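You operate a simulated robot arm through the tools that you are given. There is no shell and no other tool. Be economical: measure what you need, move in short steps, check, and stop when the job is done.

You are at the controls of a simulated two-armed robot. One attempt, no reset.

JOB
Take the grey rag from the check pad and lay it out flat on the top of the dryer.

Only the result counts: the job must be done as asked and must still hold three seconds after the hand-in. Knocking over, shifting, dropping, spilling or breaking anything else fails it.

ROBOT AND FRAMES
Two 6-joint arms with two-finger grippers on one trunk, on a base that drives. Base frame: it is fixed to the floor where the robot stands at the start and does not move with it; the origin is under the middle of the robot, x ahead of it, y to its left, z up; the surface under the hand at the start is at about z = 0.8. Units: m, degrees, N and s.
The left shoulder is at the start at [0.07, 0.176, 0.755], the right one opposite. With the tool pointing down near the work surface each hand reaches from about 0.52 to 0.72 m from the robot's upright axis, wherever it stands, measured 20 degrees to its own side. Places, roughly: grey rag [0.5, 0.1, 0.8]; top of the dryer [-0.1, 2.2, 1]. Payload 2.45 kg a hand.
The TCP of each hand is the grasp point between the finger pads, 0.026 m short of the fingertips. In the tool frame z runs along the fingers and y along their closing line. Largest opening 0.096 m; the body of the gripper starts 0.069 m behind the TCP.
Orientation is that of the tool frame in the base frame, as [roll, pitch, yaw] about the fixed x, y, z axes, in that order (R = Rz(yaw) Ry(pitch) Rx(roll)). With the fingers straight down and closing along the base's y, the tool's x points along the base's -x, its y along +y and its z along -z.

CONTROLS
- The arms move only by the tool drive_tool. It takes "left_commands", "right_commands" or both (then of equal length, played together; a hand with none holds still); each is a list of rows, each an object (a shift or turn left out is 0, a gripper value left out holds the last) with "dp": the shift along the tool's x, y, z in m, a list of three; "rot": the turn, a rotation vector about the tool's x, y, z in degrees, a list of three; "fingers": the finger opening in m, from 0 to 0.096. In form: [{"dp": [x, y, z], "rot": [ax, ay, az], "fingers": fingers}, ...]. A call has 1 to 10 rows; each row shifts and turns the commanded pose from where the row before left it, along the tool's axes as they then stand. Each row takes 0.2 s and may step no farther than 0.05 m and 8.6 degrees from the row before; otherwise, or with a gripper value out of range, the whole call is refused. A pose out of reach is approached as far as the arm can. The call stops where the force on the tool passes 40 N (or 10 N more than at its start, if that is more) or the arm is blocked; 0.2 s more then pass. Each finger halts on what it meets, pressing with about 28 N; the grip force reading is that of the motor and also rises with nothing between the fingers. The clock runs only during rows and for 0.2 s after the last one: add rows that do not move to give the fingers time. The reply holds the time, the measured pose of the TCP, the force on the tool along the base axes, the opening and the grip force, in the units named above and with some noise, with the torque about the TCP (base axes, N m) and any sound that the robot's microphone picked up.
- Cameras (640 x 400 px; columns grow to the right, rows downward): "scene" is now at [0.1418, 0.0159, 1.0995]; the picture's right is [0.15, -0.99, 0.00], its down [-0.33, -0.05, -0.94] and it looks along [0.93, 0.14, -0.34] (base axes); focal length 272 px, centre (320, 200). "left" rides on the left gripper at [0.082, -0.003, -0.098] in its tool frame; the picture's right is [0.04, 1.00, 0.00], its down [-0.73, 0.03, -0.68] and it looks along [-0.68, 0.03, 0.73] (tool axes); focal length 256 px, centre (320, 200). "right" rides on the right gripper at [0.082, 0.003, -0.098] in its tool frame; the picture's right is [-0.04, 1.00, 0.00], its down [-0.73, -0.03, -0.68] and it looks along [-0.68, -0.03, 0.73] (tool axes); focal length 256 px, centre (320, 200). There is no depth. A picture from a camera that has moved, and an enlarged one, comes with that camera's place and axes in the base frame and with its lens.
- capture(camera): a new picture of that camera. It takes no simulated time.
- slide_trunk(by): slides the trunk up (or, below 0, down) by that many m; the arms and the scene camera ride with it, the base frame stays. It gives what a move gives, with no picture.
- drive_base(legs): drives the robot by 1 to 6 legs, each [ahead, left, turn to the left] in m, m and degrees, along the robot's own axes; the way and the turn of a leg run together, so that a leg with both is an arc; at most 1.5 m and 180 degrees a leg. The arms and the cameras ride along, it lands a little off, and it stops where it bumps. It gives what a move gives.
- turn_head(pan, tilt): turns the head with the scene camera to pan (to the left, within 86 degrees either way) and tilt (down, from -29 to 69), counted from straight ahead of the robot. It gives what a move gives.
- zoom(camera, box): a new picture of the part [left, top, right, bottom] of that camera's present view, enlarged. It takes no simulated time.
- close_job(): hands the job in; it is judged then, once.

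Go step by step. Nothing tells you exact positions but the pictures and the camera data: compare them with the known pose of the tool, close in by small moves and look again before you grip or let go. The budget is 120 turns and 92 pictures, counting those below and the enlarged ones. Unless the task says otherwise, let go and move clear before handing in, and close with one line.

The tools are called after "Emit:" as name(argument=value, ...) on one line, values as JSON. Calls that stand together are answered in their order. drive_tool: Moves the arms, as the interface text tells. Its arguments: {"type":"object","properties":{"left_commands":{"type":"array"},"right_commands":{"type":"array"}},"required":[]} The other tools are called the same way: slide_trunk (by) slides the trunk up or down; drive_base (legs) drives the base; turn_head (pan, tilt) turns the head that bears the scene camera; capture (camera) takes a picture; zoom (camera, box) takes an enlarged picture of a part of a camera's view; close_job () hands the job in.

At the start:

```text
time: 0.0
left_tcp_pos: [0.5397, 0.3508, 1.0209]
left_tool_rot: [-180.0, 0.1, 180.0]
left_force: [-0.1, -0.2, 0.1]
left_wrist_torque: [0.0, 0.02, 0.01]
left_finger_gap: 0.096
left_grasp_force: 0.2
right_tcp_pos: [0.6131, -0.1967, 0.9102]
right_tool_rot: [-180.0, 0.0, 180.0]
right_force: [-0.2, 0.1, 0.2]
right_wrist_torque: [-0.02, 0.02, -0.03]
right_finger_gap: 0.0962
right_grasp_force: 0.0
trunk travel left (down, up): [-0.24, 0.6]
robot x, y, heading: [0.0, 0.0025, -0.3]
head pan, tilt: [8.6, 19.6]
```

scene: 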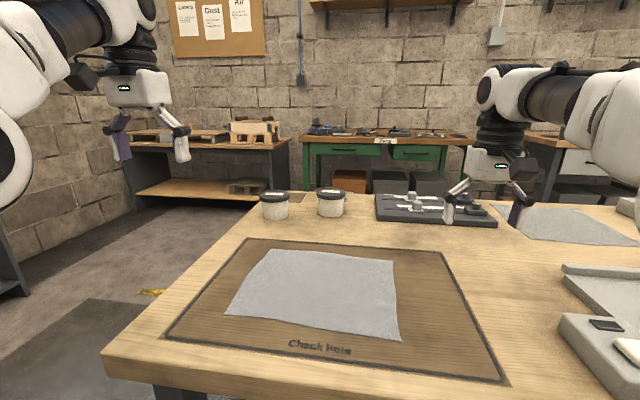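
right: 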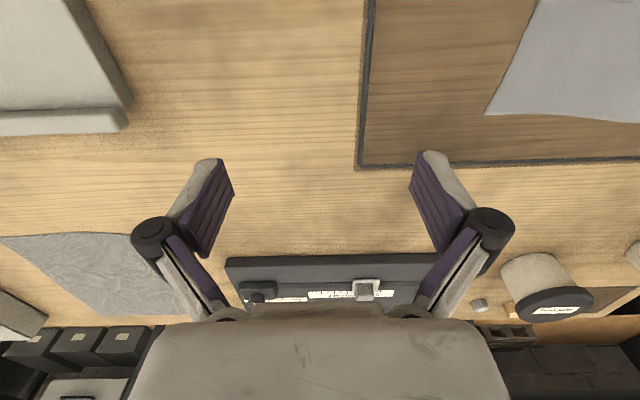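
left: 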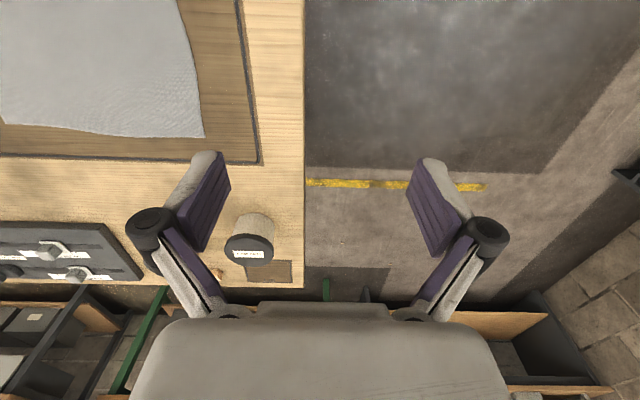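

The grey rag lies on the check pad, with corners at about (0.64, 0.21), (0.63, -0.06), (0.43, -0.05) and (0.44, 0.20). Before planning, I look left toward the dryer.

Emit:
turn_head(pan=85, tilt=15)

Emit:
capture(camera="scene")

Emit:
turn_head(pan=8, tilt=40)

Emit:
capture(camera="scene")

```text
time: 1.5
left_tcp_pos: [0.5393, 0.3521, 1.0205]
left_tool_rot: [180.0, 0.1, 180.0]
left_force: [0.4, -0.7, 0.2]
left_wrist_torque: [0.0, -0.04, -0.03]
left_finger_gap: 0.0957
left_grasp_force: 0.1
right_tcp_pos: [0.614, -0.1979, 0.9104]
right_tool_rot: [180.0, 0.0, -180.0]
right_force: [0.1, 0.8, 0.0]
right_wrist_torque: [0.0, -0.02, 0.0]
right_finger_gap: 0.096
right_grasp_force: 0.1
trunk travel left (down, up): [-0.24, 0.6]
robot x, y, heading: [-0.0034, 0.0006, 0.0]
head pan, tilt: [85.0, 15.0]
```

```text
88 pictures are left
camera scene: at [0.0579, 0.095, 1.1071], right [1.0, -0.09, 0.0], down [-0.02, -0.26, -0.97], along [0.08, 0.96, -0.26], focal length 272 px, centre (320, 200)
```

scene: 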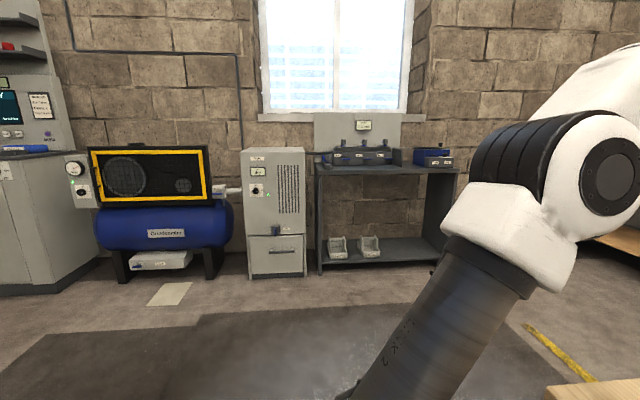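

```text
time: 3.0
left_tcp_pos: [0.5395, 0.3514, 1.0212]
left_tool_rot: [-180.0, 0.1, 179.9]
left_force: [0.0, -0.2, -0.3]
left_wrist_torque: [-0.01, -0.01, 0.02]
left_finger_gap: 0.0959
left_grasp_force: 0.0
right_tcp_pos: [0.6138, -0.1975, 0.9109]
right_tool_rot: [180.0, 0.1, -180.0]
right_force: [-0.1, 0.3, -0.4]
right_wrist_torque: [-0.02, -0.03, -0.01]
right_finger_gap: 0.0961
right_grasp_force: 0.1
trunk travel left (down, up): [-0.24, 0.6]
robot x, y, heading: [-0.002, 0.0, -0.0]
head pan, tilt: [8.0, 40.0]
```

```text
87 pictures are left
camera scene: at [0.1339, 0.0138, 1.0675], right [0.14, -0.99, 0.0], down [-0.64, -0.09, -0.77], along [0.76, 0.11, -0.64], focal length 272 px, centre (320, 200)
```

scene: 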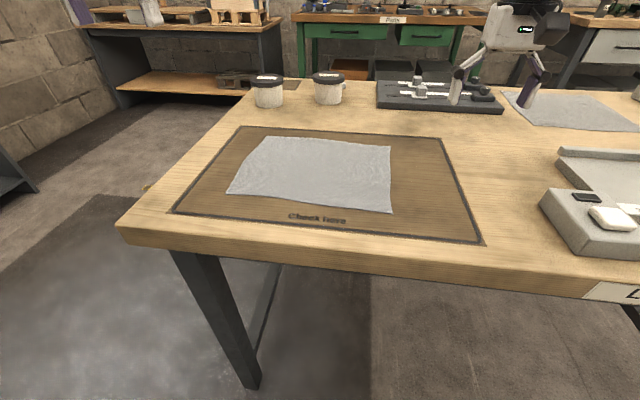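

The dryer is the narrow grey cabinet near y≈2, with its front near y≈1.93 and its top near z≈0.92. I'll pinch the far edge of the rag with both hands, fingers closing across the edge, so I first turn both wrists 90° with the cameras outward.

Emit:
drive_tool(left_commands=[{"rot": [0, 0, 8.5]}, {"rot": [0, 0, 8.5]}, {"rot": [0, 0, 8.5]}, {"rot": [0, 0, 8.5]}, {"rot": [0, 0, 8.5]}, {"rot": [0, 0, 8.5]}, {"rot": [0, 0, 8.5]}, {"rot": [0, 0, 8.5]}, {"rot": [0, 0, 8.5]}, {"rot": [0, 0, 8.5]}], right_commands=[{"rot": [0, 0, -8.5]}, {"rot": [0, 0, -8.5]}, {"rot": [0, 0, -8.5]}, {"rot": [0, 0, -8.5]}, {"rot": [0, 0, -8.5]}, {"rot": [0, 0, -8.5]}, {"rot": [0, 0, -8.5]}, {"rot": [0, 0, -8.5]}, {"rot": [0, 0, -8.5]}, {"rot": [0, 0, -8.5]}])

Emit:
drive_tool(left_commands=[{"rot": [0, 0, 5], "fingers": 0.05}, {"dp": [-0.03, 0.015, 0.02]}, {"dp": [-0.03, 0.015, 0.02]}, {"dp": [-0.03, 0.015, 0.02]}, {"dp": [-0.03, 0.015, 0.02]}, {"dp": [-0.03, 0.015, 0.02]}, {"dp": [-0.02, 0.015, 0.02]}], right_commands=[{"rot": [0, 0, -5], "fingers": 0.05}, {"dp": [-0.03, 0, 0]}, {"dp": [-0.03, 0, 0]}, {"dp": [-0.03, 0, 0]}, {"dp": [-0.03, -0.005, 0]}, {"dp": [-0.03, -0.005, 0]}, {"dp": [-0.017, -0.006, 0]}])

Emit:
capture(camera="left")

Emit:
capture(camera="right")

Emit:
capture(camera="scene")

```text
time: 5.2
left_tcp_pos: [0.5392, 0.351, 1.0207]
left_tool_rot: [179.9, 0.0, 94.9]
left_force: [0.0, 0.4, 0.7]
left_wrist_torque: [0.0, -0.01, 0.01]
left_finger_gap: 0.096
left_grasp_force: 0.0
right_tcp_pos: [0.6128, -0.1969, 0.9104]
right_tool_rot: [-180.0, 0.0, -94.8]
right_force: [0.0, 0.7, 0.1]
right_wrist_torque: [0.03, -0.02, 0.0]
right_finger_gap: 0.0961
right_grasp_force: 0.0
trunk travel left (down, up): [-0.24, 0.6]
robot x, y, heading: [-0.0002, -0.0002, 0.0]
head pan, tilt: [8.0, 40.0]
```

```text
time: 6.8
left_tcp_pos: [0.6301, 0.1812, 0.9013]
left_tool_rot: [179.9, 0.0, 89.9]
left_force: [0.4, 0.1, 0.6]
left_wrist_torque: [0.07, 0.03, 0.03]
left_finger_gap: 0.05
left_grasp_force: 0.1
right_tcp_pos: [0.6208, -0.0359, 0.9054]
right_tool_rot: [180.0, 0.1, -89.9]
right_force: [0.4, -0.3, -0.3]
right_wrist_torque: [0.0, 0.0, 0.04]
right_finger_gap: 0.05
right_grasp_force: 0.1
right hand out of reach, approached as far as the arm can: row 7
trunk travel left (down, up): [-0.24, 0.6]
robot x, y, heading: [0.0019, -0.0019, -0.2]
head pan, tilt: [8.0, 40.0]
```

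```text
86 pictures are left
camera left: at [0.626, 0.2615, 0.9982], right [1.0, 0.04, 0.0], down [0.03, -0.73, 0.68], along [0.03, -0.68, -0.73], focal length 256 px, centre (320, 200)
```

left: 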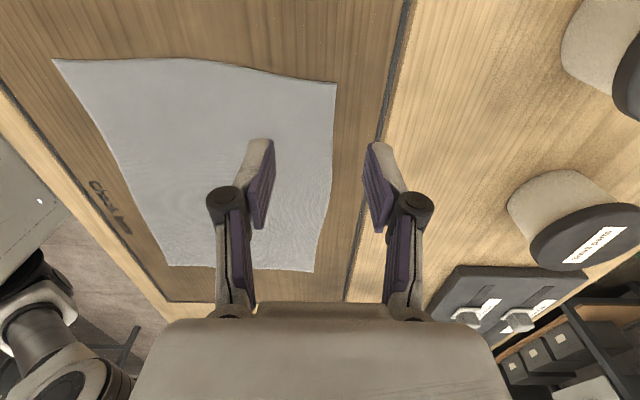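

```text
85 pictures are left
camera right: at [0.6176, -0.1172, 1.0039], right [-1.0, 0.04, 0.0], down [0.03, 0.73, 0.68], along [0.03, 0.68, -0.73], focal length 256 px, centre (320, 200)
```

right: 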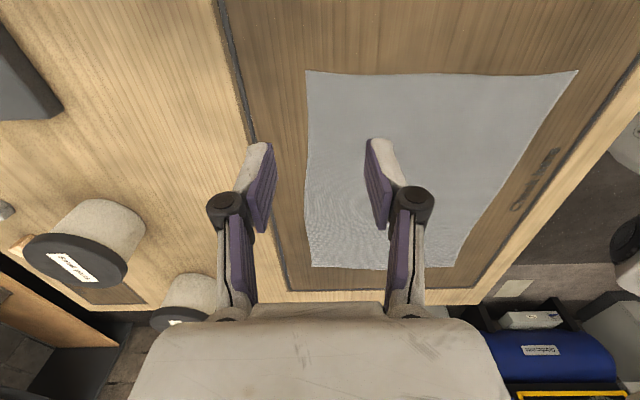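

```text
84 pictures are left
camera scene: at [0.1338, 0.0136, 1.0676], right [0.14, -0.99, 0.0], down [-0.64, -0.09, -0.77], along [0.76, 0.11, -0.64], focal length 272 px, centre (320, 200)
```

scene: 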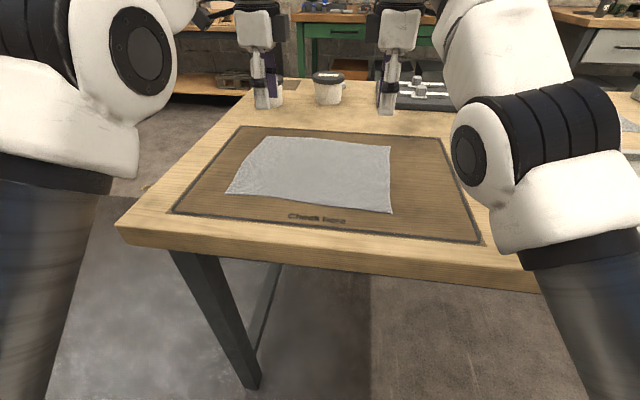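

Both hands hover over the far edge, which runs from about (0.64, 0.205) to (0.632, -0.06). I lower them to just above the table.

Emit:
drive_tool(left_commands=[{"dp": [0, -0.004, 0.03]}, {"dp": [0, 0, 0.03]}, {"dp": [0, 0, 0.005]}, {}], right_commands=[{"dp": [0, 0.006, 0.03]}, {"dp": [0, 0, 0.03]}, {"dp": [0, 0, 0.009]}, {}])

Emit:
capture(camera="left")

Emit:
capture(camera="right")

```text
time: 7.8
left_tcp_pos: [0.6261, 0.1825, 0.8351]
left_tool_rot: [179.8, 0.0, 90.0]
left_force: [-0.1, -0.8, -0.5]
left_wrist_torque: [0.0, -0.01, 0.0]
left_finger_gap: 0.0498
left_grasp_force: 0.0
right_tcp_pos: [0.6201, -0.0494, 0.8324]
right_tool_rot: [179.1, 1.4, -91.2]
right_force: [0.5, 0.0, 0.4]
right_wrist_torque: [-0.03, 0.0, 0.01]
right_finger_gap: 0.0497
right_grasp_force: 0.1
trunk travel left (down, up): [-0.24, 0.6]
robot x, y, heading: [-0.0022, 0.0015, 0.0]
head pan, tilt: [8.0, 40.0]
```

```text
83 pictures are left
camera left: at [0.6226, 0.2626, 0.9324], right [1.0, 0.04, 0.0], down [0.03, -0.73, 0.68], along [0.03, -0.68, -0.73], focal length 256 px, centre (320, 200)
```

left: 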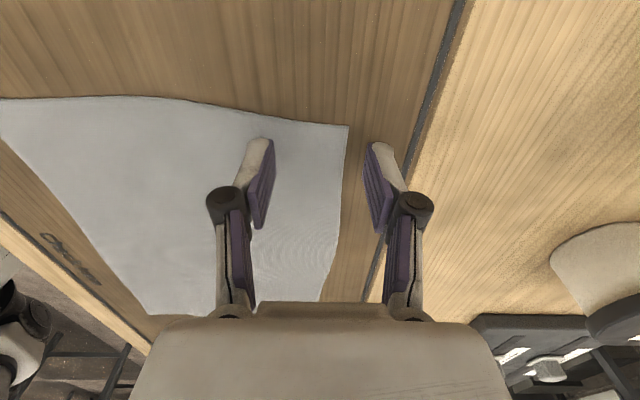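

```text
82 pictures are left
camera right: at [0.6165, -0.1329, 0.9297], right [-1.0, 0.06, 0.02], down [0.05, 0.72, 0.7], along [0.03, 0.7, -0.72], focal length 256 px, centre (320, 200)
```

right: 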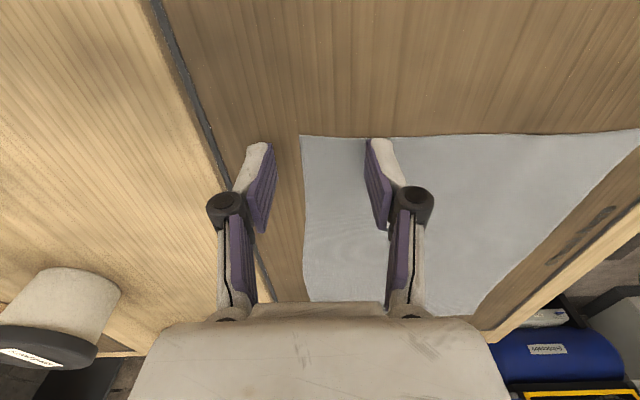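

The right hand is at its reach limit and sits right on the corner. I raise the trunk to gain reach and bring the hands down again.

Emit:
slide_trunk(by=0.12)

Emit:
drive_tool(left_commands=[{"dp": [0, 0, 0.04]}, {"dp": [0, 0, 0.04]}, {"dp": [0, 0, 0.02]}, {}], right_commands=[{"dp": [-0.01, 0, 0.04]}, {"dp": [-0.01, 0, 0.04]}, {"dp": [0, 0, 0.02]}, {}])

```text
time: 9.3
left_tcp_pos: [0.6274, 0.182, 0.9547]
left_tool_rot: [-180.0, 0.1, 90.0]
left_force: [0.4, 0.2, -0.3]
left_wrist_torque: [0.0, 0.04, 0.0]
left_finger_gap: 0.05
left_grasp_force: 0.0
right_tcp_pos: [0.6199, -0.0494, 0.9591]
right_tool_rot: [179.8, 1.4, -91.2]
right_force: [0.2, 0.0, -0.6]
right_wrist_torque: [-0.01, 0.02, 0.01]
right_finger_gap: 0.0502
right_grasp_force: 0.0
trunk travel left (down, up): [-0.36, 0.48]
robot x, y, heading: [0.0003, 0.0019, -0.3]
head pan, tilt: [8.0, 40.0]
```

```text
time: 10.5
left_tcp_pos: [0.6281, 0.1819, 0.8541]
left_tool_rot: [179.9, 0.0, 90.0]
left_force: [0.1, -0.5, -0.3]
left_wrist_torque: [0.04, -0.01, 0.0]
left_finger_gap: 0.05
left_grasp_force: 0.0
right_tcp_pos: [0.6341, -0.0562, 0.8694]
right_tool_rot: [179.6, 3.6, -93.3]
right_force: [0.9, 0.7, 0.7]
right_wrist_torque: [0.01, 0.01, 0.04]
right_finger_gap: 0.0502
right_grasp_force: 0.1
right hand out of reach, approached as far as the arm can: row 2, 3
trunk travel left (down, up): [-0.36, 0.48]
robot x, y, heading: [0.0004, -0.0039, 0.0]
head pan, tilt: [8.0, 40.0]
stopped in row 4 (right hand): the arm was blocked; the commanded pose is now the measured one
```

The higher trunk made the reach worse, so I'll undo it. I lift the hands, lower the trunk again and drive slightly forward.

Emit:
drive_tool(left_commands=[{"dp": [0, 0, -0.05]}, {"dp": [0, 0, -0.05]}, {"dp": [0, 0, -0.05]}, {}], right_commands=[{"dp": [0, 0, -0.05]}, {"dp": [0, 0, -0.05]}, {"dp": [0, 0, -0.04]}, {}])

Emit:
slide_trunk(by=-0.12)

Emit:
drive_base(legs=[[0.05, 0, 0]])

```text
time: 11.5
left_tcp_pos: [0.6258, 0.1826, 1.0056]
left_tool_rot: [179.8, 0.0, 90.0]
left_force: [-0.3, -0.4, 0.3]
left_wrist_torque: [-0.02, 0.01, 0.01]
left_finger_gap: 0.0498
left_grasp_force: 0.0
right_tcp_pos: [0.6322, -0.0626, 1.0099]
right_tool_rot: [179.7, 3.3, -92.9]
right_force: [-0.4, 0.6, 0.1]
right_wrist_torque: [0.01, 0.01, 0.01]
right_finger_gap: 0.0501
right_grasp_force: 0.3
trunk travel left (down, up): [-0.36, 0.48]
robot x, y, heading: [0.0019, -0.0028, -0.3]
head pan, tilt: [8.0, 40.0]
```

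```text
time: 13.0
left_tcp_pos: [0.626, 0.1821, 0.8857]
left_tool_rot: [179.9, 0.0, 90.0]
left_force: [0.7, -0.4, -0.1]
left_wrist_torque: [0.0, -0.04, 0.03]
left_finger_gap: 0.0501
left_grasp_force: 0.2
right_tcp_pos: [0.6341, -0.0631, 0.8907]
right_tool_rot: [179.6, 3.5, -92.9]
right_force: [0.2, -0.1, -0.2]
right_wrist_torque: [0.02, -0.02, 0.01]
right_finger_gap: 0.05
right_grasp_force: 0.1
trunk travel left (down, up): [-0.24, 0.6]
robot x, y, heading: [0.0001, -0.0023, -0.2]
head pan, tilt: [8.0, 40.0]
```

```text
time: 13.9
left_tcp_pos: [0.6771, 0.1825, 0.884]
left_tool_rot: [179.9, 0.0, 90.0]
left_force: [0.1, -0.4, -0.1]
left_wrist_torque: [0.05, 0.03, -0.01]
left_finger_gap: 0.0498
left_grasp_force: 0.1
right_tcp_pos: [0.6853, -0.0627, 0.8881]
right_tool_rot: [179.6, 3.2, -92.9]
right_force: [0.2, 0.7, 0.1]
right_wrist_torque: [-0.03, 0.09, -0.02]
right_finger_gap: 0.05
right_grasp_force: 0.0
trunk travel left (down, up): [-0.24, 0.6]
robot x, y, heading: [0.048, -0.0016, 0.0]
head pan, tilt: [8.0, 40.0]
```

Now I reposition the hands over the edge and straighten the right tool.

Emit:
drive_tool(left_commands=[{"dp": [0, -0.026, 0]}, {"dp": [0, -0.025, 0]}, {"dp": [0, 0, 0.024]}, {"dp": [0, 0, 0.024]}, {}], right_commands=[{"rot": [0, 3.2, -2.9]}, {"dp": [-0.01, 0.033, 0]}, {"dp": [-0.011, 0.032, 0.026]}, {"dp": [-0.01, 0, 0.026]}, {}])

Emit:
capture(camera="left")

Emit:
capture(camera="right")

```text
time: 15.3
left_tcp_pos: [0.6249, 0.183, 0.8362]
left_tool_rot: [179.9, -0.2, 90.0]
left_force: [-0.5, -1.1, -0.5]
left_wrist_torque: [0.02, 0.01, 0.0]
left_finger_gap: 0.05
left_grasp_force: 0.1
right_tcp_pos: [0.6266, -0.0591, 0.8549]
right_tool_rot: [179.9, 4.5, -92.3]
right_force: [0.7, -0.7, 0.4]
right_wrist_torque: [-0.02, 0.04, 0.0]
right_finger_gap: 0.0499
right_grasp_force: 0.0
trunk travel left (down, up): [-0.24, 0.6]
robot x, y, heading: [0.0526, 0.0036, -0.1]
head pan, tilt: [8.0, 40.0]
stopped in row 5 (right hand): the arm was blocked; the commanded pose is now the measured one
```

```text
81 pictures are left
camera left: at [0.6207, 0.2633, 0.9336], right [1.0, 0.04, 0.0], down [0.03, -0.73, 0.68], along [0.03, -0.68, -0.73], focal length 256 px, centre (320, 200)
```

left: 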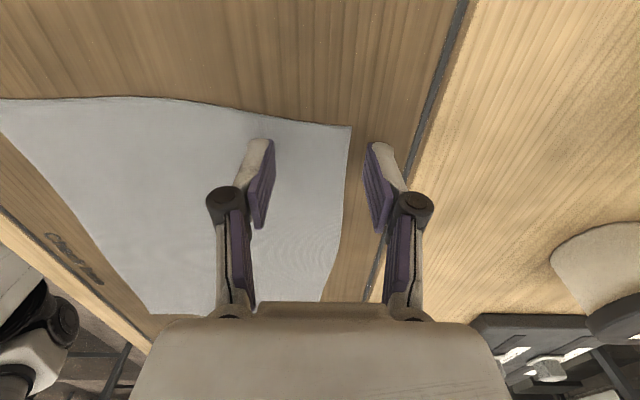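

```text
80 pictures are left
camera right: at [0.6195, -0.1476, 0.9475], right [-1.0, 0.08, 0.0], down [0.06, 0.68, 0.73], along [0.06, 0.73, -0.68], focal length 256 px, centre (320, 200)
```

right: 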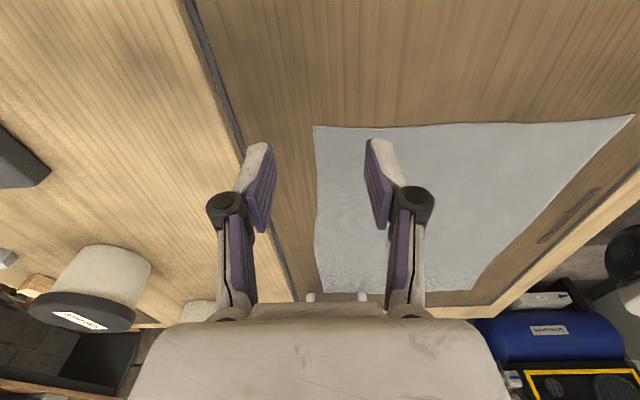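

The limit looks like how far inward the right hand can go. The rag is centred at y≈0.075, so shifting the base left by that much makes the reach symmetric.

Emit:
drive_tool(left_commands=[{"dp": [0, 0, -0.04]}, {}], right_commands=[{"dp": [0, 0, -0.03]}, {}])

Emit:
drive_base(legs=[[-0.04, 0.075, 0]])

```text
time: 15.9
left_tcp_pos: [0.6242, 0.1828, 0.8774]
left_tool_rot: [179.9, 0.0, 90.0]
left_force: [-0.1, 0.2, -0.2]
left_wrist_torque: [-0.04, -0.03, 0.0]
left_finger_gap: 0.0504
left_grasp_force: 0.2
right_tcp_pos: [0.6262, -0.0583, 0.8827]
right_tool_rot: [179.9, 3.9, -92.1]
right_force: [-0.5, 0.3, -0.1]
right_wrist_torque: [0.01, 0.02, -0.01]
right_finger_gap: 0.0501
right_grasp_force: 0.1
trunk travel left (down, up): [-0.24, 0.6]
robot x, y, heading: [0.0522, 0.0007, -0.3]
head pan, tilt: [8.0, 40.0]
```

```text
time: 17.0
left_tcp_pos: [0.5828, 0.2604, 0.8771]
left_tool_rot: [179.8, 0.0, 90.0]
left_force: [-0.3, 0.6, -0.2]
left_wrist_torque: [-0.02, -0.04, 0.01]
left_finger_gap: 0.0498
left_grasp_force: 0.3
right_tcp_pos: [0.5865, 0.0173, 0.8832]
right_tool_rot: [179.9, 4.2, -92.1]
right_force: [-0.2, 0.2, -0.3]
right_wrist_torque: [-0.02, -0.02, 0.02]
right_finger_gap: 0.05
right_grasp_force: 0.0
trunk travel left (down, up): [-0.24, 0.6]
robot x, y, heading: [0.0117, 0.0753, 0.1]
head pan, tilt: [8.0, 40.0]
```

Emit:
drive_tool(left_commands=[{}, {"dp": [-0.026, 0.022, 0]}, {"dp": [-0.026, 0.021, 0]}, {"dp": [-0.026, 0, 0]}, {"dp": [0, 0, 0.02]}, {"dp": [0, 0, 0.021]}, {}], right_commands=[{"dp": [0.025, 0, 0]}, {"rot": [0, 4.1, -2.1]}, {"dp": [0.024, -0.017, 0]}, {"dp": [0, -0.017, 0]}, {"dp": [0, 0, 0.024]}, {"dp": [0, 0, 0.023]}, {}])

Emit:
capture(camera="left")

Emit:
capture(camera="right")

```text
time: 18.6
left_tcp_pos: [0.6275, 0.181, 0.8351]
left_tool_rot: [179.7, 0.0, 90.0]
left_force: [0.4, 0.0, -0.6]
left_wrist_torque: [0.01, -0.01, -0.01]
left_finger_gap: 0.0498
left_grasp_force: 0.0
right_tcp_pos: [0.6185, -0.0329, 0.8334]
right_tool_rot: [180.0, 0.0, -90.0]
right_force: [0.3, 0.2, -0.4]
right_wrist_torque: [-0.02, -0.01, -0.01]
right_finger_gap: 0.0502
right_grasp_force: 0.0
trunk travel left (down, up): [-0.24, 0.6]
robot x, y, heading: [0.0111, 0.0774, -0.1]
head pan, tilt: [8.0, 40.0]
```

```text
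79 pictures are left
camera left: at [0.6236, 0.2611, 0.9326], right [1.0, 0.04, 0.0], down [0.03, -0.73, 0.68], along [0.03, -0.68, -0.73], focal length 256 px, centre (320, 200)
```

left: 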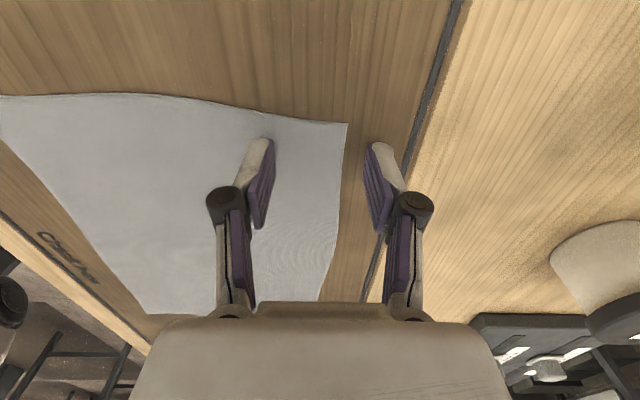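

```text
78 pictures are left
camera right: at [0.6156, -0.1136, 0.9326], right [-1.0, 0.04, 0.0], down [0.03, 0.73, 0.68], along [0.03, 0.68, -0.73], focal length 256 px, centre (320, 200)
```

right: 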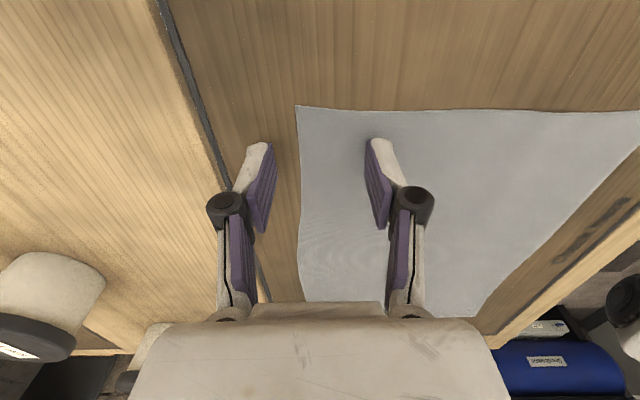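

Both hands are now correctly placed astride the edge. I lower them in small steps to feel the table.

Emit:
drive_tool(left_commands=[{"dp": [0, 0, 0.004]}, {"dp": [0, 0, 0.002]}, {"dp": [0, 0, 0.001]}, {}], right_commands=[{"dp": [0, 0, 0.003]}, {"dp": [0, 0, 0.002]}, {"dp": [0, 0, 0.001]}, {}])

```text
time: 19.6
left_tcp_pos: [0.6261, 0.1802, 0.8287]
left_tool_rot: [179.9, 0.0, 90.0]
left_force: [0.3, -0.3, -0.3]
left_wrist_torque: [0.01, 0.0, -0.01]
left_finger_gap: 0.0499
left_grasp_force: 0.0
right_tcp_pos: [0.6196, -0.0316, 0.8279]
right_tool_rot: [-180.0, -0.1, -90.1]
right_force: [-0.2, -0.3, -0.1]
right_wrist_torque: [-0.01, 0.04, 0.0]
right_finger_gap: 0.05
right_grasp_force: 0.1
trunk travel left (down, up): [-0.24, 0.6]
robot x, y, heading: [0.0105, 0.0784, 0.2]
head pan, tilt: [8.0, 40.0]
```

Emit:
drive_tool(left_commands=[{"dp": [0, 0, 0.001]}, {"dp": [0, 0, 0.001]}, {}], right_commands=[{"dp": [0, 0, 0.001]}, {"dp": [0, 0, 0.001]}, {}])

Emit:
drive_tool(left_commands=[{"dp": [0, 0, 0.001]}, {}], right_commands=[{"dp": [0, 0, 0.001]}, {}])

```text
time: 20.4
left_tcp_pos: [0.6284, 0.1799, 0.8273]
left_tool_rot: [179.8, 0.0, 90.0]
left_force: [-0.2, -0.4, 0.4]
left_wrist_torque: [0.01, 0.01, -0.02]
left_finger_gap: 0.0499
left_grasp_force: 0.1
right_tcp_pos: [0.6196, -0.031, 0.826]
right_tool_rot: [179.9, -0.1, -90.1]
right_force: [0.0, -1.2, -0.5]
right_wrist_torque: [-0.02, 0.03, 0.0]
right_finger_gap: 0.0504
right_grasp_force: 0.0
trunk travel left (down, up): [-0.24, 0.6]
robot x, y, heading: [0.0109, 0.0731, -0.1]
head pan, tilt: [8.0, 40.0]
```

```text
time: 21.0
left_tcp_pos: [0.6268, 0.1807, 0.8257]
left_tool_rot: [179.9, -0.1, 90.0]
left_force: [-0.2, -0.6, 1.7]
left_wrist_torque: [0.04, 0.02, 0.03]
left_finger_gap: 0.0502
left_grasp_force: 0.2
right_tcp_pos: [0.6189, -0.0322, 0.8259]
right_tool_rot: [179.9, -0.1, -89.9]
right_force: [0.7, -0.5, 3.7]
right_wrist_torque: [-0.04, 0.08, 0.01]
right_finger_gap: 0.05
right_grasp_force: 0.2
trunk travel left (down, up): [-0.24, 0.6]
robot x, y, heading: [0.0148, 0.0743, 0.1]
head pan, tilt: [8.0, 40.0]
```

Both fingertips now touch lightly (2–4 N). I close the grippers.

Emit:
drive_tool(left_commands=[{"fingers": 0.03}, {"fingers": 0.01}, {"fingers": 0.0}, {}, {}], right_commands=[{"fingers": 0.03}, {"fingers": 0.01}, {"fingers": 0.0}, {}, {}])

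Emit:
capture(camera="left")

Emit:
capture(camera="right")

```text
time: 22.2
left_tcp_pos: [0.6264, 0.1804, 0.8272]
left_tool_rot: [179.8, 0.0, 90.0]
left_force: [-1.2, -0.4, -0.2]
left_wrist_torque: [0.0, 0.03, -0.01]
left_finger_gap: 0.0039
left_grasp_force: 25.8
right_tcp_pos: [0.6186, -0.0324, 0.8278]
right_tool_rot: [-179.8, 0.0, -90.0]
right_force: [-0.6, -0.9, 17.4]
right_wrist_torque: [-0.14, 0.18, 0.01]
right_finger_gap: 0.009
right_grasp_force: 28.4
trunk travel left (down, up): [-0.24, 0.6]
robot x, y, heading: [0.0089, 0.0756, 0.0]
head pan, tilt: [8.0, 40.0]
```

```text
77 pictures are left
camera left: at [0.6221, 0.2613, 0.9246], right [1.0, 0.04, 0.0], down [0.03, -0.73, 0.68], along [0.03, -0.68, -0.73], focal length 256 px, centre (320, 200)
```

left: 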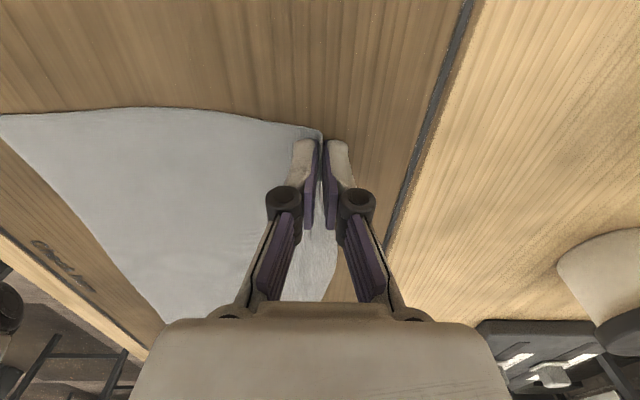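

```text
76 pictures are left
camera right: at [0.6137, -0.1132, 0.9258], right [-1.0, 0.04, 0.0], down [0.03, 0.73, 0.68], along [0.03, 0.68, -0.73], focal length 256 px, centre (320, 200)
```

right: 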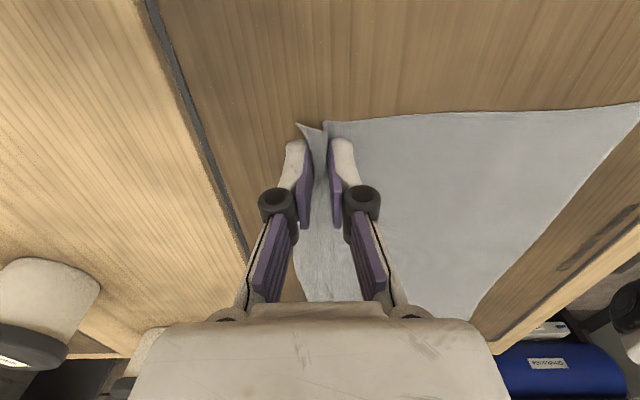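

Both hands hold a pinch. I lift slowly and check.

Emit:
drive_tool(left_commands=[{"dp": [0, 0, -0.02]}, {"dp": [0, 0, -0.03]}, {"dp": [0, 0, -0.03]}, {"dp": [0, 0, -0.03]}, {"dp": [0, 0, -0.03]}, {}], right_commands=[{"dp": [0, 0, -0.02]}, {"dp": [0, 0, -0.03]}, {"dp": [0, 0, -0.03]}, {"dp": [0, 0, -0.03]}, {"dp": [0, 0, -0.03]}, {}])

Emit:
capture(camera="scene")

```text
time: 23.6
left_tcp_pos: [0.6182, 0.1833, 0.9557]
left_tool_rot: [179.8, -0.1, 89.9]
left_force: [0.6, -0.2, 0.3]
left_wrist_torque: [0.01, 0.18, 0.01]
left_finger_gap: 0.0031
left_grasp_force: 32.7
left hand out of reach, approached as far as the arm can: row 5
right_tcp_pos: [0.6143, -0.0334, 0.9596]
right_tool_rot: [179.9, 0.0, -90.1]
right_force: [0.7, -0.6, -0.7]
right_wrist_torque: [0.03, 0.04, -0.01]
right_finger_gap: 0.009
right_grasp_force: 28.0
right hand out of reach, approached as far as the arm can: row 5
trunk travel left (down, up): [-0.24, 0.6]
robot x, y, heading: [0.0062, 0.0789, 0.2]
head pan, tilt: [8.0, 40.0]
```

```text
75 pictures are left
camera scene: at [0.1454, 0.0893, 1.0673], right [0.14, -0.99, 0.0], down [-0.64, -0.09, -0.77], along [0.76, 0.11, -0.64], focal length 272 px, centre (320, 200)
```

scene: 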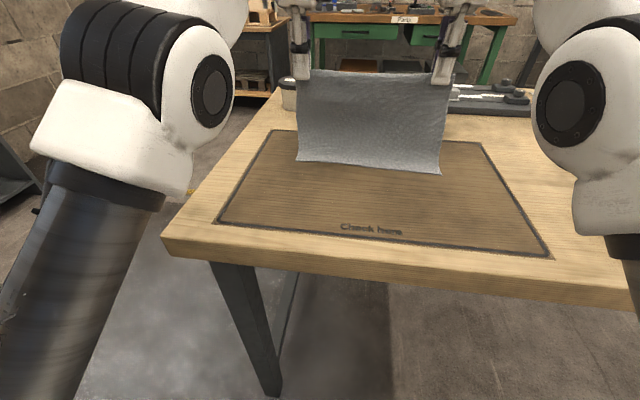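

The rag hangs cleanly between both hands. I raise the trunk, back off and turn toward the dryer.

Emit:
slide_trunk(by=0.33)

Emit:
drive_base(legs=[[-0.2, 0, 0]])

Emit:
drive_base(legs=[[0, 0, 45], [0, 0, 45]])

Emit:
turn_head(pan=0, tilt=20)

Emit:
capture(camera="scene")

```text
time: 26.8
left_tcp_pos: [0.6187, 0.1838, 1.2856]
left_tool_rot: [179.8, 0.0, 90.0]
left_force: [-0.7, -1.2, -1.4]
left_wrist_torque: [0.0, 0.0, 0.0]
left_finger_gap: 0.0043
left_grasp_force: 28.9
right_tcp_pos: [0.6137, -0.0344, 1.2894]
right_tool_rot: [-180.0, 0.0, -90.1]
right_force: [0.2, -0.2, 0.2]
right_wrist_torque: [0.02, 0.02, -0.02]
right_finger_gap: 0.009
right_grasp_force: 28.4
trunk travel left (down, up): [-0.57, 0.27]
robot x, y, heading: [0.0107, 0.0759, -0.1]
head pan, tilt: [8.0, 40.0]
```

```text
time: 28.4
left_tcp_pos: [0.4206, 0.1829, 1.2856]
left_tool_rot: [179.8, 0.0, 90.1]
left_force: [0.7, -0.7, -0.1]
left_wrist_torque: [0.01, 0.16, 0.0]
left_finger_gap: 0.0022
left_grasp_force: 32.2
right_tcp_pos: [0.4164, -0.0353, 1.2892]
right_tool_rot: [-179.9, 0.0, -90.0]
right_force: [-1.4, -1.4, -0.3]
right_wrist_torque: [0.03, 0.03, 0.02]
right_finger_gap: 0.009
right_grasp_force: 28.2
trunk travel left (down, up): [-0.57, 0.27]
robot x, y, heading: [-0.188, 0.0769, -0.1]
head pan, tilt: [8.0, 40.0]
```

```text
time: 32.9
left_tcp_pos: [-0.2886, 0.6835, 1.2849]
left_tool_rot: [179.8, 0.0, 179.4]
left_force: [0.1, -2.8, 0.1]
left_wrist_torque: [0.06, -0.04, -0.01]
left_finger_gap: 0.003
left_grasp_force: 24.7
right_tcp_pos: [-0.0706, 0.6774, 1.2896]
right_tool_rot: [-179.9, 0.0, -0.7]
right_force: [0.3, 0.2, 0.9]
right_wrist_torque: [-0.03, -0.02, 0.03]
right_finger_gap: 0.0093
right_grasp_force: 27.5
trunk travel left (down, up): [-0.57, 0.27]
robot x, y, heading: [-0.19, 0.0745, 89.5]
head pan, tilt: [8.0, 40.0]
```

```text
time: 33.8
left_tcp_pos: [-0.2886, 0.6837, 1.2852]
left_tool_rot: [179.8, 0.0, 179.4]
left_force: [0.0, -2.4, 3.1]
left_wrist_torque: [-0.1, -0.03, 0.0]
left_finger_gap: 0.0007
left_grasp_force: 26.0
right_tcp_pos: [-0.0712, 0.6764, 1.2894]
right_tool_rot: [179.9, 0.0, -0.6]
right_force: [0.2, 0.0, 1.7]
right_wrist_torque: [0.01, -0.03, 0.02]
right_finger_gap: 0.0095
right_grasp_force: 28.1
trunk travel left (down, up): [-0.57, 0.27]
robot x, y, heading: [-0.1861, 0.0769, 89.3]
head pan, tilt: [0.0, 20.0]
```

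```text
74 pictures are left
camera scene: at [-0.1869, 0.2208, 1.4289], right [1.0, -0.01, 0.0], down [0.0, -0.34, -0.94], along [0.01, 0.94, -0.34], focal length 272 px, centre (320, 200)
```

scene: 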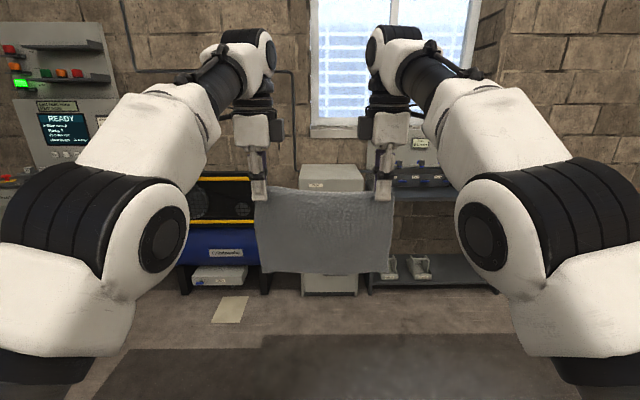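

The rag still hangs and the dryer top shows behind it. The left gap reads small, so I zoom on the grip and on the dryer.

Emit:
zoom(camera="scene", box=[230, 130, 420, 250])

Emit:
capture(camera="left")

Emit:
capture(camera="right")

```text
3.33 times, centred on (325, 190) of scene
camera zoom: at [-0.1869, 0.2208, 1.4289], right [1.0, -0.01, 0.0], down [0.0, -0.34, -0.94], along [0.01, 0.94, -0.34], focal length 908 px, centre (303, 233)
```

zoom: 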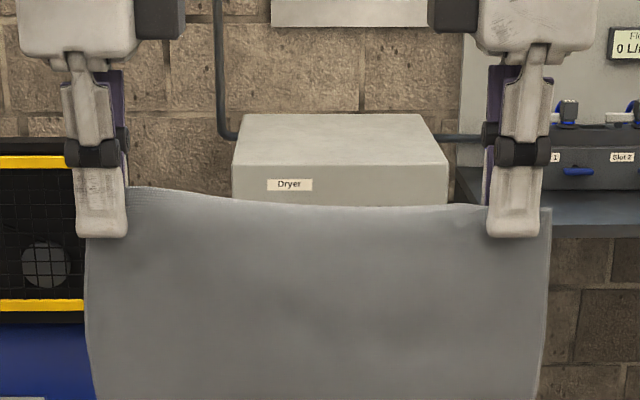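

```text
72 pictures are left
camera left: at [-0.3709, 0.6797, 1.3832], right [-0.03, 1.0, 0.0], down [0.73, 0.02, 0.68], along [0.68, 0.02, -0.73], focal length 256 px, centre (320, 200)
```

left: 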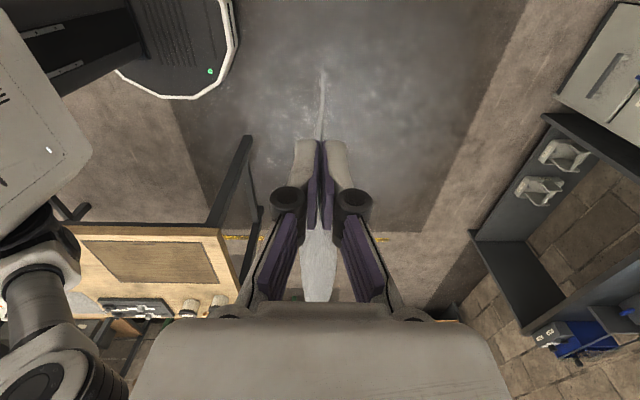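

```text
71 pictures are left
camera right: at [0.0096, 0.6733, 1.3881], right [-0.05, -1.0, 0.0], down [-0.73, 0.04, 0.68], along [-0.68, 0.04, -0.73], focal length 256 px, centre (320, 200)
```

right: 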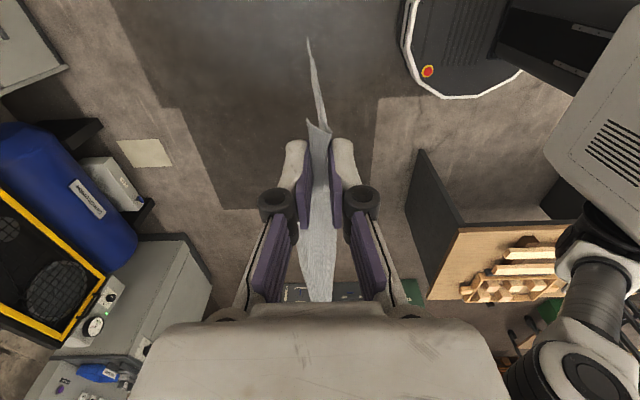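

The label confirms it is the dryer. Its top spans about x −0.31..0.11 and y 1.95..2.4, at z ≈0.93. The rag holds, so I drive closer and re-measure.

Emit:
drive_base(legs=[[0.0, -0.08, 0.6], [0.6, 0, 0], [0.5, 0, 0]])

Emit:
turn_head(pan=0, tilt=40)

Emit:
capture(camera="scene")

Emit:
capture(camera="left")

Emit:
capture(camera="right")

```text
time: 40.4
left_tcp_pos: [-0.2121, 1.7922, 1.286]
left_tool_rot: [179.8, 0.0, 179.9]
left_force: [0.2, 0.1, -0.9]
left_wrist_torque: [-0.02, 0.02, -0.01]
left_finger_gap: 0.0039
left_grasp_force: 27.3
right_tcp_pos: [0.0042, 1.7864, 1.2898]
right_tool_rot: [-179.9, -0.1, -0.1]
right_force: [-0.1, 0.5, -0.2]
right_wrist_torque: [0.01, -0.01, 0.01]
right_finger_gap: 0.0089
right_grasp_force: 27.7
trunk travel left (down, up): [-0.57, 0.27]
robot x, y, heading: [-0.1071, 1.1905, 90.0]
head pan, tilt: [0.0, 20.0]
```

```text
time: 41.2
left_tcp_pos: [-0.2126, 1.7913, 1.2863]
left_tool_rot: [179.7, 0.0, 179.9]
left_force: [0.2, -0.1, 1.1]
left_wrist_torque: [0.07, -0.01, 0.0]
left_finger_gap: 0.0032
left_grasp_force: 24.9
right_tcp_pos: [0.0049, 1.7883, 1.2888]
right_tool_rot: [-179.9, 0.0, -0.1]
right_force: [-0.3, -0.3, -0.7]
right_wrist_torque: [0.02, 0.01, 0.02]
right_finger_gap: 0.0088
right_grasp_force: 27.5
trunk travel left (down, up): [-0.57, 0.27]
robot x, y, heading: [-0.104, 1.186, 89.7]
head pan, tilt: [0.0, 40.0]
```

```text
70 pictures are left
camera scene: at [-0.1063, 1.3221, 1.3976], right [1.0, 0.0, 0.0], down [0.0, -0.64, -0.77], along [0.0, 0.77, -0.64], focal length 272 px, centre (320, 200)
```

scene: 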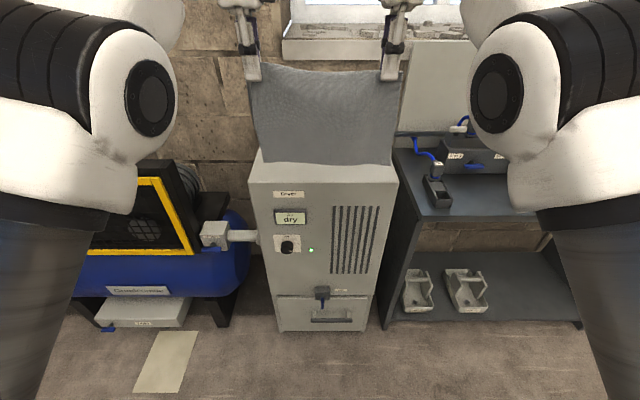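

```text
69 pictures are left
camera left: at [-0.2947, 1.7873, 1.3832], right [-0.04, 1.0, 0.0], down [0.73, 0.03, 0.68], along [0.68, 0.03, -0.73], focal length 256 px, centre (320, 200)
```

left: 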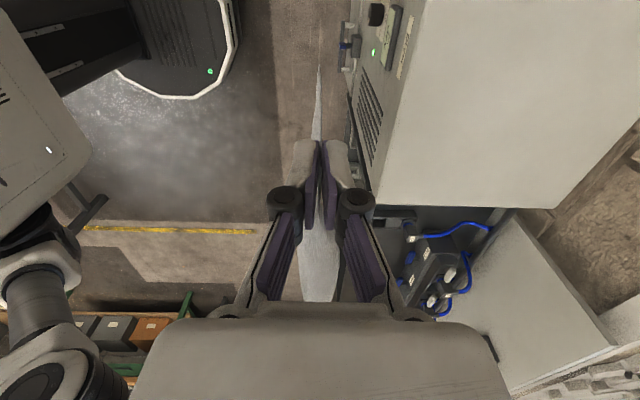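

```text
68 pictures are left
camera right: at [0.0858, 1.7846, 1.3881], right [-0.04, -1.0, 0.0], down [-0.73, 0.03, 0.68], along [-0.68, 0.03, -0.73], focal length 256 px, centre (320, 200)
```

right: 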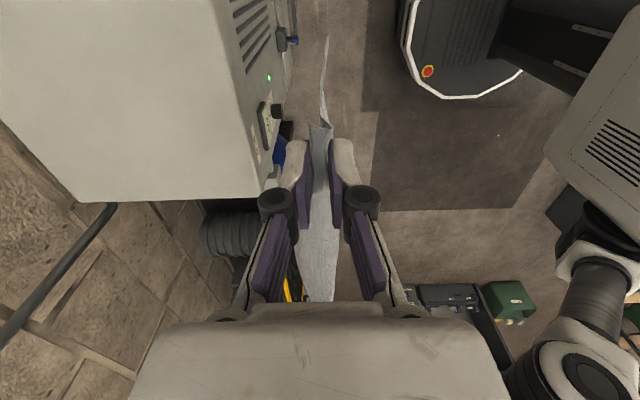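

The dryer top measures x −0.32..0.13, y 1.95..2.39, z≈0.93. I drive forward so the hands are past its middle, then lower and extend a bit.

Emit:
drive_base(legs=[[0.41, 0, 0]])

Emit:
drive_tool(left_commands=[{"dp": [0, 0, 0.02]}, {"dp": [0, 0, 0.02]}, {"dp": [0, 0.01, 0.02]}, {"dp": [0, 0.015, 0]}, {"dp": [0, 0.015, 0]}, {}], right_commands=[{"dp": [0, 0, 0.02]}, {"dp": [0, 0, 0.02]}, {"dp": [0, -0.012, 0.023]}, {"dp": [0, -0.017, 0]}, {"dp": [0, -0.015, 0]}, {}])

Emit:
capture(camera="scene")

```text
time: 43.8
left_tcp_pos: [-0.2112, 2.1986, 1.285]
left_tool_rot: [179.8, 0.0, 179.9]
left_force: [-1.1, 1.7, -2.3]
left_wrist_torque: [-0.01, 0.0, 0.01]
left_finger_gap: 0.0033
left_grasp_force: 25.2
right_tcp_pos: [0.0049, 2.1958, 1.29]
right_tool_rot: [180.0, -0.1, -0.1]
right_force: [0.3, -0.4, -0.7]
right_wrist_torque: [0.02, -0.01, 0.02]
right_finger_gap: 0.0088
right_grasp_force: 27.9
trunk travel left (down, up): [-0.57, 0.27]
robot x, y, heading: [-0.1071, 1.591, 89.9]
head pan, tilt: [0.0, 40.0]
```

```text
time: 45.2
left_tcp_pos: [-0.2117, 2.2376, 1.2278]
left_tool_rot: [179.7, 0.0, 179.9]
left_force: [-0.2, 0.2, 0.4]
left_wrist_torque: [0.07, -0.02, 0.02]
left_finger_gap: 0.0012
left_grasp_force: 29.5
right_tcp_pos: [0.0055, 2.2371, 1.228]
right_tool_rot: [-179.8, 0.0, -0.2]
right_force: [0.6, -0.1, 0.7]
right_wrist_torque: [0.05, -0.03, 0.01]
right_finger_gap: 0.0089
right_grasp_force: 27.6
trunk travel left (down, up): [-0.57, 0.27]
robot x, y, heading: [-0.1056, 1.5915, 89.7]
head pan, tilt: [0.0, 40.0]
```

```text
67 pictures are left
camera scene: at [-0.1054, 1.7271, 1.3978], right [1.0, 0.0, 0.0], down [0.0, -0.64, -0.77], along [0.0, 0.77, -0.64], focal length 272 px, centre (320, 200)
```

scene: 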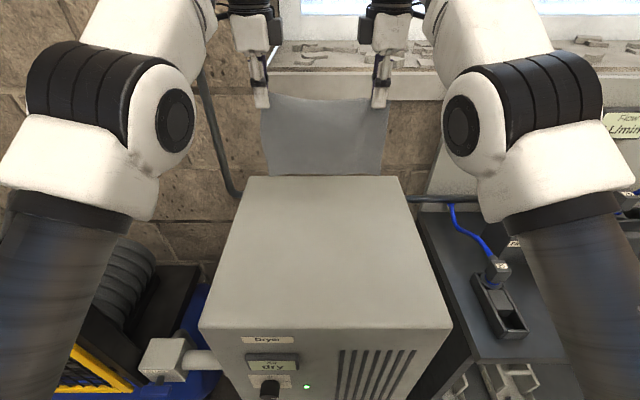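

The rag's free edge hangs at z≈1.05, about 0.12 above the top. I lower the trunk until it nearly touches.

Emit:
slide_trunk(by=-0.105)

Emit:
capture(camera="scene")

Emit:
capture(camera="left")

```text
time: 46.5
left_tcp_pos: [-0.2121, 2.2383, 1.121]
left_tool_rot: [179.8, 0.0, 180.0]
left_force: [-0.2, 0.8, 0.7]
left_wrist_torque: [0.0, -0.02, 0.03]
left_finger_gap: 0.0011
left_grasp_force: 24.8
right_tcp_pos: [0.0051, 2.239, 1.121]
right_tool_rot: [-179.8, 0.0, -0.1]
right_force: [0.0, -0.2, 0.0]
right_wrist_torque: [0.02, -0.03, -0.02]
right_finger_gap: 0.0092
right_grasp_force: 27.6
trunk travel left (down, up): [-0.465, 0.375]
robot x, y, heading: [-0.1033, 1.5869, 89.9]
head pan, tilt: [0.0, 40.0]
```

```text
66 pictures are left
camera scene: at [-0.1054, 1.7291, 1.2926], right [1.0, 0.0, 0.0], down [0.0, -0.64, -0.77], along [0.0, 0.77, -0.64], focal length 272 px, centre (320, 200)
```

scene: 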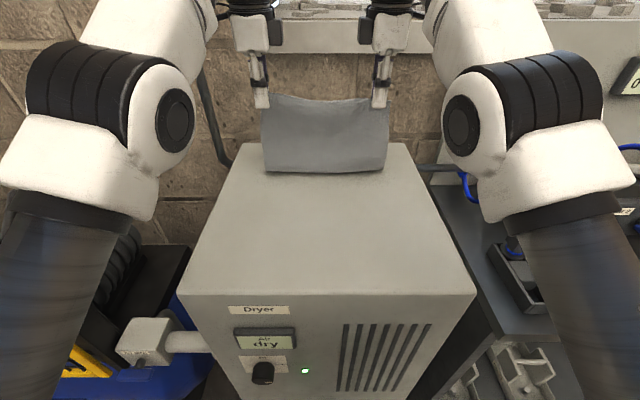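

```text
65 pictures are left
camera left: at [-0.2932, 2.2342, 1.2182], right [-0.04, 1.0, 0.0], down [0.73, 0.02, 0.68], along [0.68, 0.03, -0.73], focal length 256 px, centre (320, 200)
```

left: 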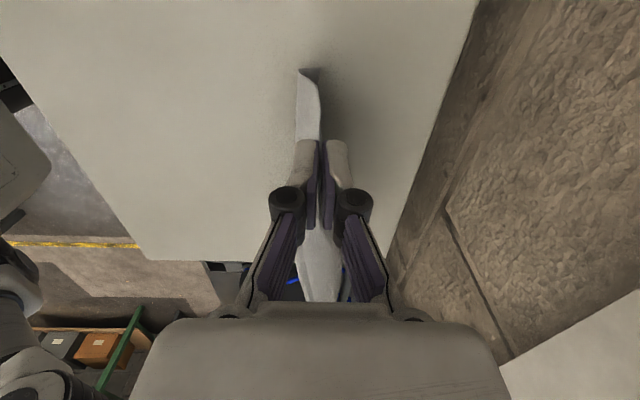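

Emit:
zoom(camera="left", box=[250, 50, 390, 150])

Emit:
zoom(camera="scene", box=[230, 80, 420, 200])

```text
4.00 times, centred on (320, 100) of left
camera zoom: at [-0.2932, 2.2342, 1.2182], right [-0.04, 1.0, 0.0], down [0.73, 0.02, 0.68], along [0.68, 0.03, -0.73], focal length 1024 px, centre (320, 600)
```

zoom: 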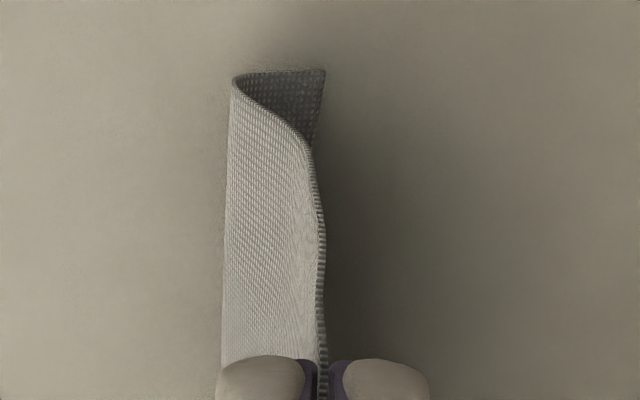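

```text
3.33 times, centred on (325, 140) of scene
camera zoom: at [-0.1054, 1.7291, 1.2926], right [1.0, 0.0, 0.0], down [0.0, -0.64, -0.77], along [0.0, 0.77, -0.64], focal length 908 px, centre (303, 400)
```

zoom: 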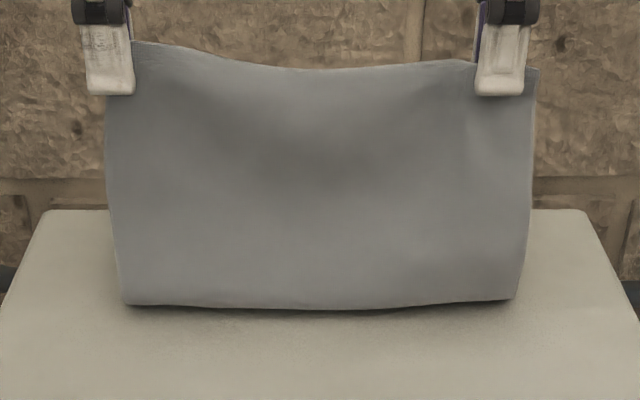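

The free edge is touching the top under the hands, and the cloth bulges toward the robot, which suits laying it toward the robot. I lower with the arms and back off in small alternating steps.

Emit:
drive_tool(left_commands=[{"dp": [0, -0.01, 0.01]}, {"dp": [0, -0.01, 0.012]}, {"dp": [0, -0.01, 0.013]}, {}], right_commands=[{"dp": [0, 0.01, 0.01]}, {"dp": [0, 0.01, 0.012]}, {"dp": [0, 0.01, 0.013]}, {}])

Emit:
drive_base(legs=[[-0.05, 0, 0]])

Emit:
capture(camera="scene")

Emit:
capture(camera="left")

```text
time: 47.5
left_tcp_pos: [-0.2113, 2.209, 1.0858]
left_tool_rot: [179.8, 0.1, 179.8]
left_force: [-0.5, -2.1, -1.0]
left_wrist_torque: [0.03, -0.03, -0.02]
left_finger_gap: 0.0035
left_grasp_force: 24.5
right_tcp_pos: [0.0049, 2.2099, 1.0859]
right_tool_rot: [180.0, 0.0, 0.0]
right_force: [0.2, -0.4, 0.4]
right_wrist_torque: [0.02, -0.01, -0.04]
right_finger_gap: 0.009
right_grasp_force: 28.7
trunk travel left (down, up): [-0.465, 0.375]
robot x, y, heading: [-0.1049, 1.5916, 89.7]
head pan, tilt: [0.0, 40.0]
```

```text
time: 48.5
left_tcp_pos: [-0.2102, 2.1574, 1.0863]
left_tool_rot: [179.7, 0.0, 179.8]
left_force: [1.2, -1.3, 1.2]
left_wrist_torque: [0.11, 0.01, 0.01]
left_finger_gap: 0.0036
left_grasp_force: 24.5
right_tcp_pos: [0.0042, 2.1581, 1.0871]
right_tool_rot: [-180.0, 0.0, -0.1]
right_force: [0.4, -0.3, 0.5]
right_wrist_torque: [0.03, 0.0, 0.0]
right_finger_gap: 0.0089
right_grasp_force: 27.9
trunk travel left (down, up): [-0.465, 0.375]
robot x, y, heading: [-0.1045, 1.5431, 89.6]
head pan, tilt: [0.0, 40.0]
```

```text
62 pictures are left
camera scene: at [-0.1055, 1.6785, 1.2926], right [1.0, 0.0, 0.0], down [0.0, -0.64, -0.77], along [0.0, 0.77, -0.64], focal length 272 px, centre (320, 200)
```

scene: 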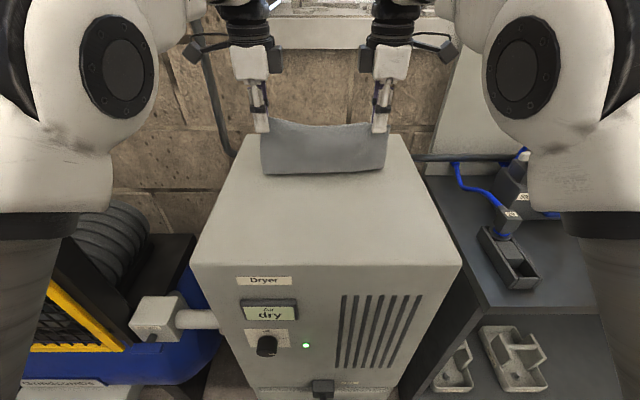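

```text
61 pictures are left
camera left: at [-0.2936, 2.1544, 1.1839], right [-0.04, 1.0, 0.0], down [0.73, 0.02, 0.68], along [0.68, 0.03, -0.73], focal length 256 px, centre (320, 200)
```

left: 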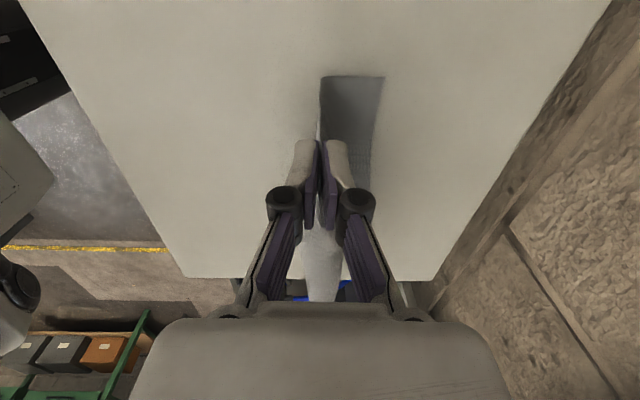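

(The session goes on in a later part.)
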